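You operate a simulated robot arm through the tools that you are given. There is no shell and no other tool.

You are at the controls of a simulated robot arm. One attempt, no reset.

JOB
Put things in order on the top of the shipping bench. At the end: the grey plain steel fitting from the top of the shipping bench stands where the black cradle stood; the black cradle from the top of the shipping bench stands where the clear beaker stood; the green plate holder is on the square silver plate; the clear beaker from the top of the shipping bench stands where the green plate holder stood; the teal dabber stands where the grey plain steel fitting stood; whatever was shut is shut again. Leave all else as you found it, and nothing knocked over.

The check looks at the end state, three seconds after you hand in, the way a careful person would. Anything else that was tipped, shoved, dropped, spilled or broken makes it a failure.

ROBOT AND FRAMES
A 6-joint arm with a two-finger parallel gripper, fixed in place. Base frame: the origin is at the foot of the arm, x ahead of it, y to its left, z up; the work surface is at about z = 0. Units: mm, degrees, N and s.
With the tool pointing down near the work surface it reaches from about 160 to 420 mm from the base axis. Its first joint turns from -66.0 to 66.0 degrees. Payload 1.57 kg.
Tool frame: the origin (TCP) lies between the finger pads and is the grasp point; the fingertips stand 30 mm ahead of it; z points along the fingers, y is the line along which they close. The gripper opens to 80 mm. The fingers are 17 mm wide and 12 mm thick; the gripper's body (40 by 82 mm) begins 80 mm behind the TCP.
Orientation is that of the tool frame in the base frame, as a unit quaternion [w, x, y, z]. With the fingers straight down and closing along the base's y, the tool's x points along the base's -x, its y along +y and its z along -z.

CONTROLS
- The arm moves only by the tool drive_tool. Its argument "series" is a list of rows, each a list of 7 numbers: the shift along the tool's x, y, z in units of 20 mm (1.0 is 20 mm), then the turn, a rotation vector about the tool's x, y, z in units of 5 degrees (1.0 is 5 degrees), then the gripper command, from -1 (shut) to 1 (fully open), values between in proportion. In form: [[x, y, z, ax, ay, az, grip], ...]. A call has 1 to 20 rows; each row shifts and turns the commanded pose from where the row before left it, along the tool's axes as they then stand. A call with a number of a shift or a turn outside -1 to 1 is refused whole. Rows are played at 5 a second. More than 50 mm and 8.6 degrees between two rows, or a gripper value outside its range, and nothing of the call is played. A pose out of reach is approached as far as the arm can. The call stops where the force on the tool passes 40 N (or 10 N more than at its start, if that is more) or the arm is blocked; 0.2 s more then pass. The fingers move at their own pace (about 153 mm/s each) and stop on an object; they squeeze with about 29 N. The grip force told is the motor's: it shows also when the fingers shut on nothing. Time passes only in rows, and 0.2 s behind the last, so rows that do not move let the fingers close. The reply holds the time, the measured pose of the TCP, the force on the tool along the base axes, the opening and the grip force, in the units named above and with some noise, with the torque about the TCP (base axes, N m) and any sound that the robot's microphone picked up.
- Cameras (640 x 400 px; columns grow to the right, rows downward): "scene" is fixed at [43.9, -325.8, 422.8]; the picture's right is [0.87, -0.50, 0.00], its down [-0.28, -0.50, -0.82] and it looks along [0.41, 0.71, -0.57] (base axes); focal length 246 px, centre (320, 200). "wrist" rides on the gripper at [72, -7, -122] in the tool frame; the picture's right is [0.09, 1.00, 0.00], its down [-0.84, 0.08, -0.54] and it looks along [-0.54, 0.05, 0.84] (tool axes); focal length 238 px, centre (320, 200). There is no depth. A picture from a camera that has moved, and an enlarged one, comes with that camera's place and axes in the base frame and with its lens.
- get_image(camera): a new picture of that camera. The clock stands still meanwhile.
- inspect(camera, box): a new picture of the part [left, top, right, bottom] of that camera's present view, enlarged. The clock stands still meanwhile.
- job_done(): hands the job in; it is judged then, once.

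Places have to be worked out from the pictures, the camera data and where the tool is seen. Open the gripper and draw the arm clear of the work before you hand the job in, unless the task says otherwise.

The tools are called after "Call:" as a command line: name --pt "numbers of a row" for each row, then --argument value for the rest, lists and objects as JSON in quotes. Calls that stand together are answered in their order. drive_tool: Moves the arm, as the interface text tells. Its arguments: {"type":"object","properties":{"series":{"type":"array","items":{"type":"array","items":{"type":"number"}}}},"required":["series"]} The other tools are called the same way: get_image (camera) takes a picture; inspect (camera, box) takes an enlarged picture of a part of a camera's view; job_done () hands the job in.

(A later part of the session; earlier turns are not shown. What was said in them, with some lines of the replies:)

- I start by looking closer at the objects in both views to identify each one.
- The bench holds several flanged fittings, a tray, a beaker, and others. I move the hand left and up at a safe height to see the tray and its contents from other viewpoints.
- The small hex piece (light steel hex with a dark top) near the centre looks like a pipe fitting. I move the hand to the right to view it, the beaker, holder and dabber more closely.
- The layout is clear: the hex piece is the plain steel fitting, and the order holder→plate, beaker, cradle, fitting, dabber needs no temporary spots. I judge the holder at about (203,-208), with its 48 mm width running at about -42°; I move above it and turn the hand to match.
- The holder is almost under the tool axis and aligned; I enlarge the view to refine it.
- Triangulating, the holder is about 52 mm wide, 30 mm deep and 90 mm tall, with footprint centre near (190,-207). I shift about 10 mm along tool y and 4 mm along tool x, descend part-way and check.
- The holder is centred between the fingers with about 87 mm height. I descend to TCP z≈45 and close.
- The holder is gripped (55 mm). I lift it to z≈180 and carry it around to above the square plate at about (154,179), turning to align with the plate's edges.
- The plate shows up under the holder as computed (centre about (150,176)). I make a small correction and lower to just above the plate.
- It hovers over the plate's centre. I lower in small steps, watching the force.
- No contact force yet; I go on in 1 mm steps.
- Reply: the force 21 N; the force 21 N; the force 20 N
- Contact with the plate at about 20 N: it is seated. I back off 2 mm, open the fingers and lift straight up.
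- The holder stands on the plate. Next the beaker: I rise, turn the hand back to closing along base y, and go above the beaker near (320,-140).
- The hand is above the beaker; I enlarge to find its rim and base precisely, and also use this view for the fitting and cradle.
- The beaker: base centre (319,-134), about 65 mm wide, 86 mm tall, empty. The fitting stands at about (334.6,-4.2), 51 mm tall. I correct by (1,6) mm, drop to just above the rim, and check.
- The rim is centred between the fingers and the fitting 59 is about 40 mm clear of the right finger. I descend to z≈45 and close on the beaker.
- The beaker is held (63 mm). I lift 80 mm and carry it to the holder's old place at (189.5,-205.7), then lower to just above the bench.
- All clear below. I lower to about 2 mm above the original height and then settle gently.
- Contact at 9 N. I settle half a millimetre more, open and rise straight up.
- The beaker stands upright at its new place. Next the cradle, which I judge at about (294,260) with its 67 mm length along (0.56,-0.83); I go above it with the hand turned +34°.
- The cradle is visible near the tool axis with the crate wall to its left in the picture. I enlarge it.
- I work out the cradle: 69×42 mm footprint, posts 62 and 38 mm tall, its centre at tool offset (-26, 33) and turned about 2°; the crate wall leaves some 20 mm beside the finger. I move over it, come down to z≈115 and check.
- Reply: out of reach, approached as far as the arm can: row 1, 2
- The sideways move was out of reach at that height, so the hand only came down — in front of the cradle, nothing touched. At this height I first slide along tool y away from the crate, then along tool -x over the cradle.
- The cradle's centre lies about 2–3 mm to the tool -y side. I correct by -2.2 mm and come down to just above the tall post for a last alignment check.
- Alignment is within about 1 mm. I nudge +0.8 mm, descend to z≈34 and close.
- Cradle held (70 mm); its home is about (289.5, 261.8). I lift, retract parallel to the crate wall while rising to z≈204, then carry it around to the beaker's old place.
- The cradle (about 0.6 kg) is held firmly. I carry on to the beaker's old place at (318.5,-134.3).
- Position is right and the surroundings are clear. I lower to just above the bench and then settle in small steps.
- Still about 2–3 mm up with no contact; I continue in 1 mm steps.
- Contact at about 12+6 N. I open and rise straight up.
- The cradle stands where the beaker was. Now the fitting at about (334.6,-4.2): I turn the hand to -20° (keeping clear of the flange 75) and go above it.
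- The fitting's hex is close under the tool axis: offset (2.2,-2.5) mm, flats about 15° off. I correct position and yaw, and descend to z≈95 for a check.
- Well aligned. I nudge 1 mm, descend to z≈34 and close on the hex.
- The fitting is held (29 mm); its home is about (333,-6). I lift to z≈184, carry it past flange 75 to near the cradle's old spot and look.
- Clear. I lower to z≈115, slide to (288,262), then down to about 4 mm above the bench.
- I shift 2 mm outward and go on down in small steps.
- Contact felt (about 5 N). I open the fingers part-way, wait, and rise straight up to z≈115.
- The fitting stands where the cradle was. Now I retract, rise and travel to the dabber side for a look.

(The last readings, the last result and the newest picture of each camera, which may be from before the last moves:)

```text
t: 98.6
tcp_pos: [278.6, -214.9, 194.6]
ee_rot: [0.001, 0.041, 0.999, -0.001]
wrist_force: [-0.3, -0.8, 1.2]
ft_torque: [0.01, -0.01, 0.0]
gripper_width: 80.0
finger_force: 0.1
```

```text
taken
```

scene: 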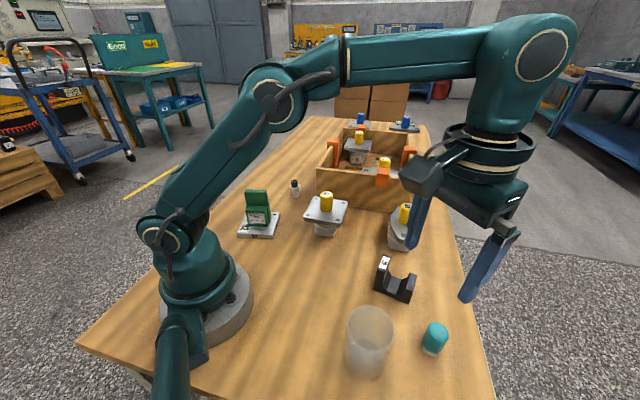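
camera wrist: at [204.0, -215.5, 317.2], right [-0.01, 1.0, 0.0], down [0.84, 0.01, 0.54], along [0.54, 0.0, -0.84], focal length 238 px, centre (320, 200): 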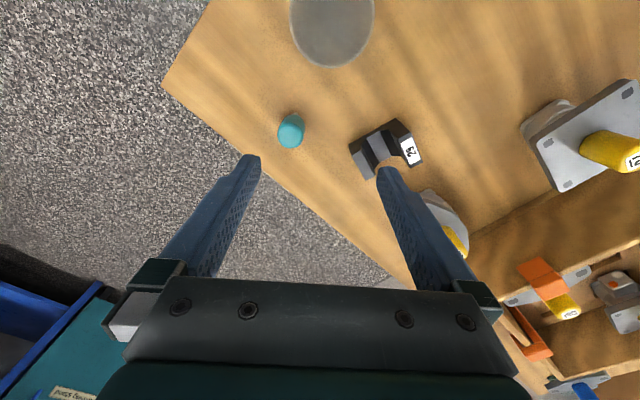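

Call:
inspect --camera "wrist" --box '[260, 100, 330, 160]'

Call:
inspect --camera "scene" --box '[400, 310, 470, 370]'

```text
6.67 times, centred on (295, 130) of wrist
camera zoom: at [204.0, -215.5, 317.2], right [-0.01, 1.0, 0.0], down [0.84, 0.01, 0.54], along [0.54, 0.0, -0.84], focal length 1589 px, centre (487, 667)
```

zoom: 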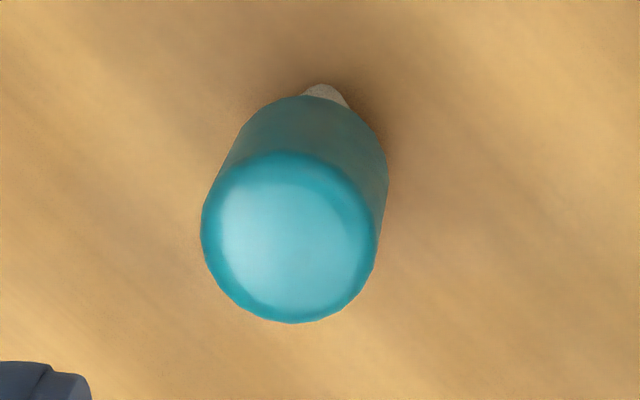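

```text
6.67 times, centred on (435, 340) of scene
camera zoom: at [43.9, -325.8, 422.8], right [0.87, -0.5, 0.0], down [-0.28, -0.5, -0.82], along [0.41, 0.71, -0.57], focal length 1638 px, centre (-447, -733)
```

zoom: 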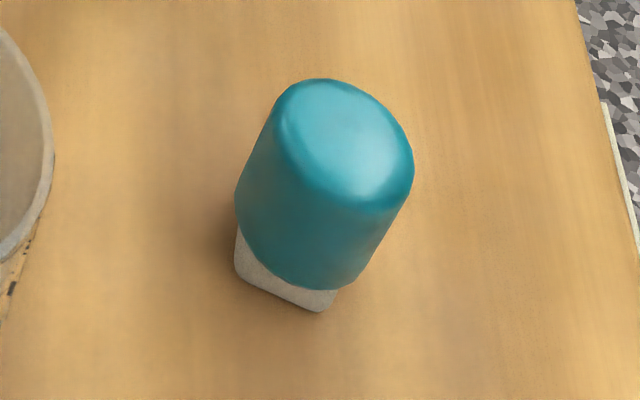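

The dabber's cap is about 29 mm wide and 60 mm tall, standing near (286,-249). I move above it and lower to z≈155 for a second look.

Call:
drive_tool --pt "0 0 1 0 0 0 0.3" --pt "0 0 1 0 0 0 0.3" --pt "-0.29 -0.81 0 0 0 0 0.3" --pt "-0.29 -0.81 0 0 0 0 0.3" --pt "0 0 0 0 0 0 0.3"

Call:
inspect --camera "wrist" --box '[250, 80, 390, 190]'

```text
t: 99.8
tcp_pos: [286.2, -247.7, 154.5]
ee_rot: [0.0, 0.042, 0.999, -0.001]
wrist_force: [0.6, -0.3, -0.2]
ft_torque: [0.01, 0.02, 0.01]
gripper_width: 51.7
finger_force: 0.1
```

```text
3.64 times, centred on (320, 135) of wrist
camera zoom: at [212.5, -249.3, 277.3], right [-0.01, 1.0, 0.0], down [0.84, 0.01, 0.54], along [0.54, 0.0, -0.84], focal length 867 px, centre (320, 436)
```

zoom: 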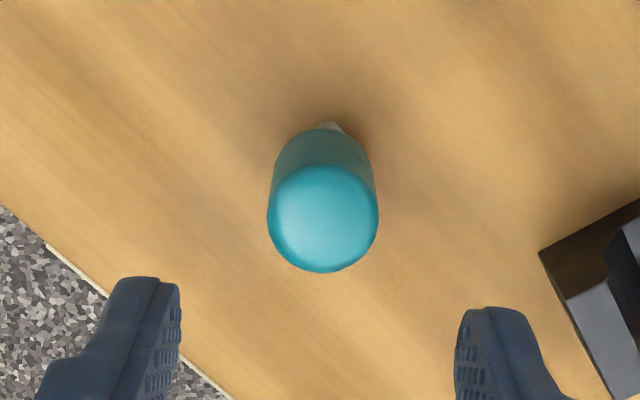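

Almost exactly under the tool. I shift 2 mm, descend to z≈36 and close on the cap.

Call:
drive_tool --pt "-0.1 0.03 0 0 0 0 0.3" --pt "0 0 1 0 0 0 0.3" --pt "0 0 1 0 0 0 0.3" --pt "0 0 1 0 0 0 0.3" --pt "0 0 1 0 0 0 0.3" --pt "0 0 1 0 0 0 0.3" --pt "0 0 0.9 0 0 0 0.3" --pt "0 0 0 0 0 0 0.3" --pt "0 0 0 0 0 0 -0.2" --pt "0 0 0 0 0 0 -1" --pt "0 0 0 0 0 0 -1"

Call:
get_image --camera "wrist"

Call:
inspect --camera "scene" --box '[360, 240, 500, 380]'

```text
t: 102.2
tcp_pos: [289.1, -247.0, 36.3]
ee_rot: [0.001, 0.041, 0.999, -0.001]
wrist_force: [0.0, -0.2, 0.0]
ft_torque: [0.0, -0.03, 0.0]
gripper_width: 29.4
finger_force: 28.6
```

```text
taken
camera wrist: at [215.8, -248.4, 159.7], right [-0.01, 1.0, 0.0], down [0.84, 0.01, 0.54], along [0.54, 0.0, -0.84], focal length 238 px, centre (320, 200)
```

wrist: 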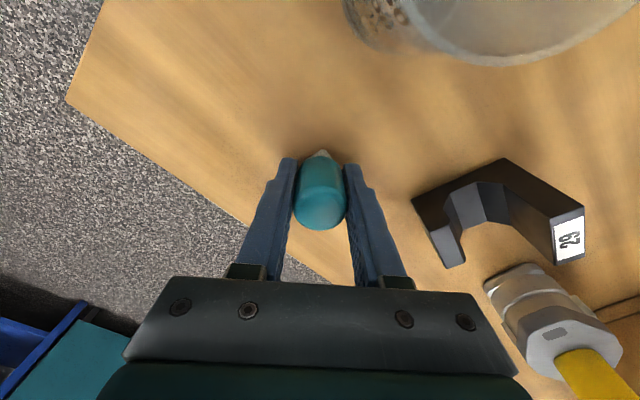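

```text
2.86 times, centred on (430, 310) of scene
camera zoom: at [43.9, -325.8, 422.8], right [0.87, -0.5, 0.0], down [-0.28, -0.5, -0.82], along [0.41, 0.71, -0.57], focal length 702 px, centre (6, -114)
```

zoom: 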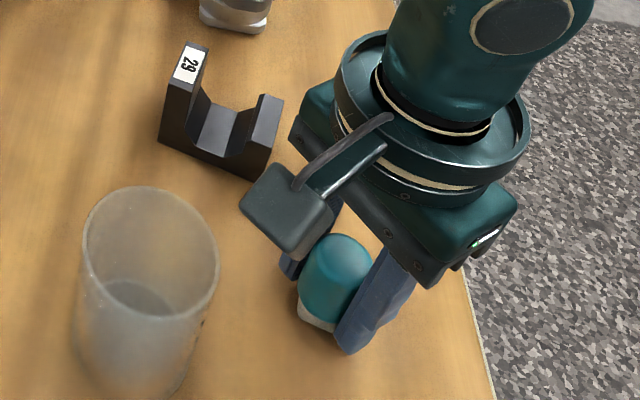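

The dabber is held (29 mm). I lift, retract and carry it at z≈190 to the fitting's old place near (335,-6).

Call:
drive_tool --pt "0 0 -0.5 0 0 0 -1" --pt "0 0 -1 0 0 0 -1" --pt "0 0 -1 0 0 0 -1" --pt "0 0 -1 0 0 0 -1" --pt "0 0 -0.5 0 0 0 -1" --pt "0.42 0.68 -0.9 0 0 0 -1" --pt "0.42 0.68 -0.9 0 0 0 -1" --pt "0.42 0.68 -0.9 0 0 0 -1" --pt "0.42 0.68 -0.9 0 0 0 -1" --pt "0 0 0 0 0 0 -1"

Call:
drive_tool --pt "-0.2975 0.948 0 0 0 0 -1" --pt "-0.2975 0.948 0 0 0 0 -1" --pt "-0.2975 0.948 0 0 0 0 -1" --pt "-0.2975 0.948 0 0 0 0 -1" --pt "-0.2975 0.948 0 0 0 0 -1" --pt "-0.2975 0.948 0 0 0 0 -1" --pt "-0.2975 0.948 0 0 0 0 -1" --pt "-0.2975 0.948 0 0 0 0 -1" --pt "-0.2975 0.948 0 0 0 0 -1" --pt "-0.2975 0.948 0 0 0 0 -1" --pt "0 0 0 0 0 0 -1"

Call:
get_image --camera "wrist"

Call:
get_image --camera "scene"

```text
t: 104.4
tcp_pos: [258.5, -188.9, 188.9]
ee_rot: [0.001, 0.042, 0.999, -0.001]
wrist_force: [0.5, 0.3, -1.0]
ft_torque: [0.03, -0.02, 0.0]
gripper_width: 29.5
finger_force: 29.2
```

```text
t: 106.8
tcp_pos: [333.6, -5.8, 187.3]
ee_rot: [0.001, 0.042, 0.999, -0.001]
wrist_force: [-0.9, 0.6, 0.0]
ft_torque: [-0.01, -0.03, 0.0]
gripper_width: 29.5
finger_force: 29.2
```

```text
taken
camera wrist: at [260.2, -6.4, 310.4], right [-0.01, 1.0, 0.0], down [0.84, 0.01, 0.54], along [0.54, 0.0, -0.84], focal length 238 px, centre (320, 200)
```

wrist: 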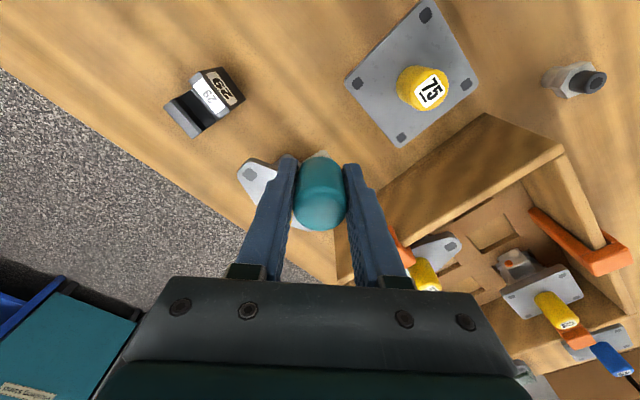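

```text
taken
```

scene: 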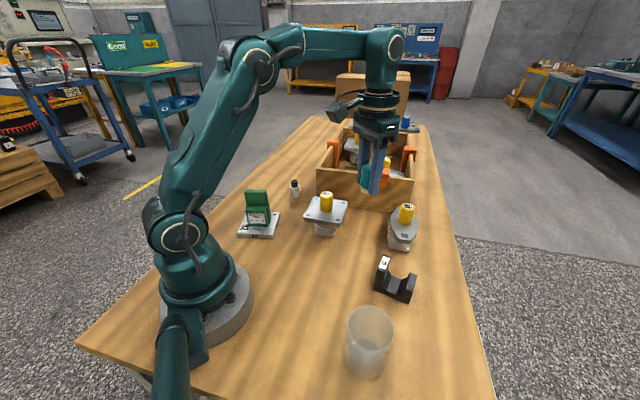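

The dabber hangs over the old fitting place with clear room. I lower to a few mm above the bench, then settle in small steps.

Call:
drive_tool --pt "0 0 1 0 0 0 -1" --pt "0 0 1 0 0 0 -1" --pt "0 0 1 0 0 0 -1" --pt "0 0 1 0 0 0 -1" --pt "0 0 1 0 0 0 -1" --pt "0 0 1 0 0 0 -1" --pt "0 0 1 0 0 0 -1" --pt "0 0 0.35 0 0 0 -1" --pt "0 0 0 0 0 0 -1"

Call:
drive_tool --pt "0 0 0.1 0 0 0 -1" --pt "0 0 0 0 0 0 -1"

Call:
drive_tool --pt "0 0 0.05 0 0 0 -1" --pt "0 0 0 0 0 0 -1"

Call:
drive_tool --pt "0 0 0.04 0 0 0 -1" --pt "0 0 0 0 0 0 -1"

```text
t: 108.8
tcp_pos: [335.1, -4.2, 41.2]
ee_rot: [0.001, 0.042, 0.999, 0.0]
wrist_force: [-0.5, -0.4, -1.2]
ft_torque: [-0.01, -0.05, -0.03]
gripper_width: 29.4
finger_force: 28.9
```

```text
t: 109.4
tcp_pos: [334.0, -5.4, 39.1]
ee_rot: [0.001, 0.042, 0.999, 0.0]
wrist_force: [0.9, -0.1, -0.3]
ft_torque: [0.04, -0.01, 0.03]
gripper_width: 29.4
finger_force: 29.0
```

```text
t: 110.0
tcp_pos: [334.6, -5.5, 38.3]
ee_rot: [0.001, 0.042, 0.999, -0.001]
wrist_force: [0.0, 0.2, -0.4]
ft_torque: [-0.01, 0.01, -0.01]
gripper_width: 29.4
finger_force: 29.0
```

```text
t: 110.6
tcp_pos: [334.4, -5.0, 36.6]
ee_rot: [0.001, 0.042, 0.999, -0.001]
wrist_force: [0.1, -0.1, -0.7]
ft_torque: [-0.03, -0.03, 0.04]
gripper_width: 29.3
finger_force: 28.7
```

Call:
drive_tool --pt "0 0 0.04 0 0 0 -1" --pt "0 0 0 0 0 0 -1"

Call:
drive_tool --pt "0 0 0.03 0 0 0 -1" --pt "0 0 0 0 0 0 -1"

```text
t: 111.2
tcp_pos: [333.4, -4.9, 37.5]
ee_rot: [0.001, 0.042, 0.999, -0.002]
wrist_force: [0.1, 0.0, 0.3]
ft_torque: [0.01, 0.0, -0.04]
gripper_width: 29.5
finger_force: 28.9
```

```text
t: 111.8
tcp_pos: [335.6, -5.2, 35.7]
ee_rot: [0.002, 0.04, 0.999, -0.001]
wrist_force: [-1.9, -1.1, 9.7]
ft_torque: [-0.02, 0.12, 0.04]
gripper_width: 29.2
finger_force: 28.5
```

Contact at about 10 N: the dabber is on the bench. I open to 52 mm, rise straight up and look.

Call:
drive_tool --pt "0 0 0 0 0 0 -0.1" --pt "0 0 0 0 0 0 0.3" --pt "0 0 0 0 0 0 0.3" --pt "0 0 -0.5 0 0 0 0.3" --pt "0 0 -1 0 0 0 0.3" --pt "0 0 -1 0 0 0 0.3" --pt "0 0 -1 0 0 0 0.3" --pt "0 0 -1 0 0 0 0.3" --pt "0 0 -1 0 0 0 0.3" --pt "0 0 -1 0 0 0 0.3" --pt "0 0 -1 0 0 0 0.3" --pt "0 0 0 0 0 0 0.3"

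Call:
get_image --camera "wrist"

Call:
get_image --camera "scene"

```text
t: 114.4
tcp_pos: [336.1, -5.3, 186.3]
ee_rot: [0.002, 0.042, 0.999, 0.0]
wrist_force: [-0.4, 0.5, -0.8]
ft_torque: [-0.01, 0.0, 0.02]
gripper_width: 52.1
finger_force: 0.0
```

```text
taken
camera wrist: at [261.9, -6.3, 309.1], right [-0.01, 1.0, 0.0], down [0.84, 0.01, 0.54], along [0.54, 0.0, -0.84], focal length 238 px, centre (320, 200)
```

wrist: 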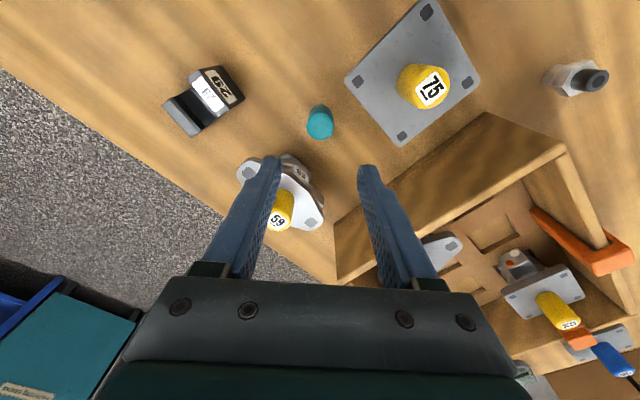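

```text
taken
```

scene: 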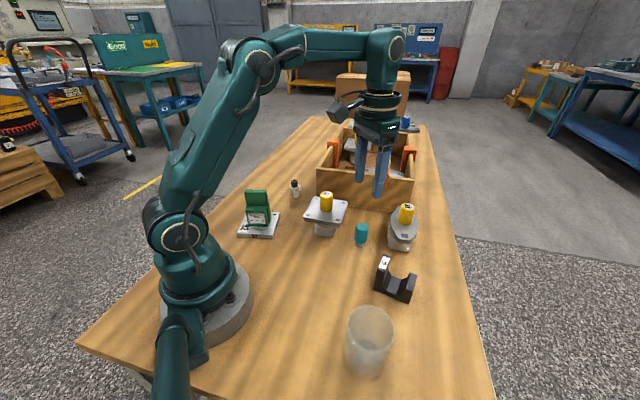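

All five pieces are placed. I raise and retract the arm to near its start pose with the gripper open, then check everything once more.

Call:
drive_tool --pt "0.6 -0.3 -0.6 0 0 0 1" --pt "0.6 -0.3 -0.6 0 0 0 1" --pt "0.6 -0.3 -0.6 0 0 0 1" --pt "0.6 -0.3 -0.6 0 0 0 1" --pt "0.6 -0.3 -0.6 0 0 0 1" --pt "0.6 -0.3 -0.6 0 0 0 1" --pt "0.6 -0.3 -0.6 0 0 0 1" --pt "0.6 -0.3 -0.6 0 0 0 1" --pt "0.6 -0.3 0 0 0 0 1" --pt "0 0 0 0 0 0 1"

Call:
inspect --camera "scene" --box '[220, 160, 480, 390]'

Call:
inspect --camera "scene" --box '[320, 290, 420, 390]'

Call:
get_image --camera "wrist"

```text
t: 116.6
tcp_pos: [220.6, -50.1, 282.5]
ee_rot: [0.001, 0.042, 0.999, -0.002]
wrist_force: [1.0, 0.8, 0.1]
ft_torque: [0.03, 0.01, 0.0]
gripper_width: 80.1
finger_force: 0.0
```

```text
1.74 times, centred on (350, 275) of scene
camera zoom: at [43.9, -325.8, 422.8], right [0.87, -0.5, 0.0], down [-0.28, -0.5, -0.82], along [0.41, 0.71, -0.57], focal length 427 px, centre (268, 70)
```

zoom: 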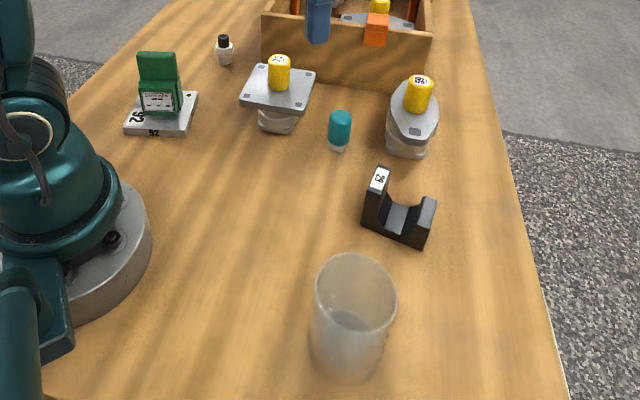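

```text
4.00 times, centred on (370, 340) of scene
camera zoom: at [43.9, -325.8, 422.8], right [0.87, -0.5, 0.0], down [-0.28, -0.5, -0.82], along [0.41, 0.71, -0.57], focal length 983 px, centre (120, -360)
```

zoom: 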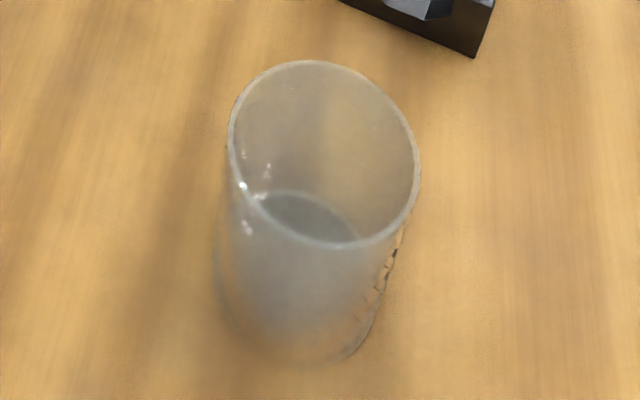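

```text
taken
camera wrist: at [147.2, -51.1, 404.4], right [-0.01, 1.0, 0.0], down [0.84, 0.01, 0.54], along [0.54, 0.0, -0.84], focal length 238 px, centre (320, 200)
```

wrist: 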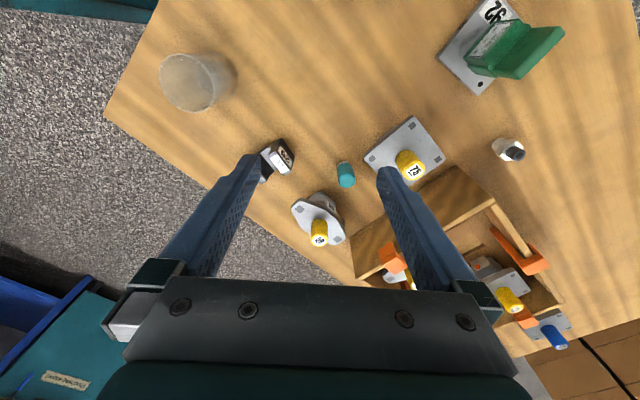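

Everything stands upright in its intended place: holder on plate 92, beaker, cradle, fitting and dabber in their new spots. The other fittings, the crate and its contents are as they were, and the arm is clear with the gripper open, so I hand the job in.

Call:
job_done

```text
The job is handed in.
```

I moved all five pieces and handed the job in. In the last pictures everything stood upright, and nothing else looked moved. The judged result has not come back to me.

| Piece | Now stands | Position (x, y, mm) |
|---|---|---|
| Green plate holder | On the square silver plate (92) | about (150, 176) |
| Clear beaker | Where the green holder stood | about (189, -206) |
| Black cradle (29) | Where the beaker stood | about (318, -135) |
| Grey steel fitting | Where the cradle stood | about (289, 261) |
| Teal dabber | Where the fitting stood | about (334, -5) |

- **Which fitting:** I took the "grey plain steel fitting" to be the small unmarked hex piece with the dark top. The flanged pieces with yellow or blue knobs I left alone.
- **Shut items:** I saw nothing on the bench that was shut, so nothing needed opening or closing.
- **Accuracy:** Positions come from the arm's readings, which vary by 1 to 2 mm, and from the pictures. One rough picture check put the beaker about 8 mm further in -y, but its edge was blurred and I trusted the arm reading.

The gripper is open and the arm is back near its start pose, clear of the bench.
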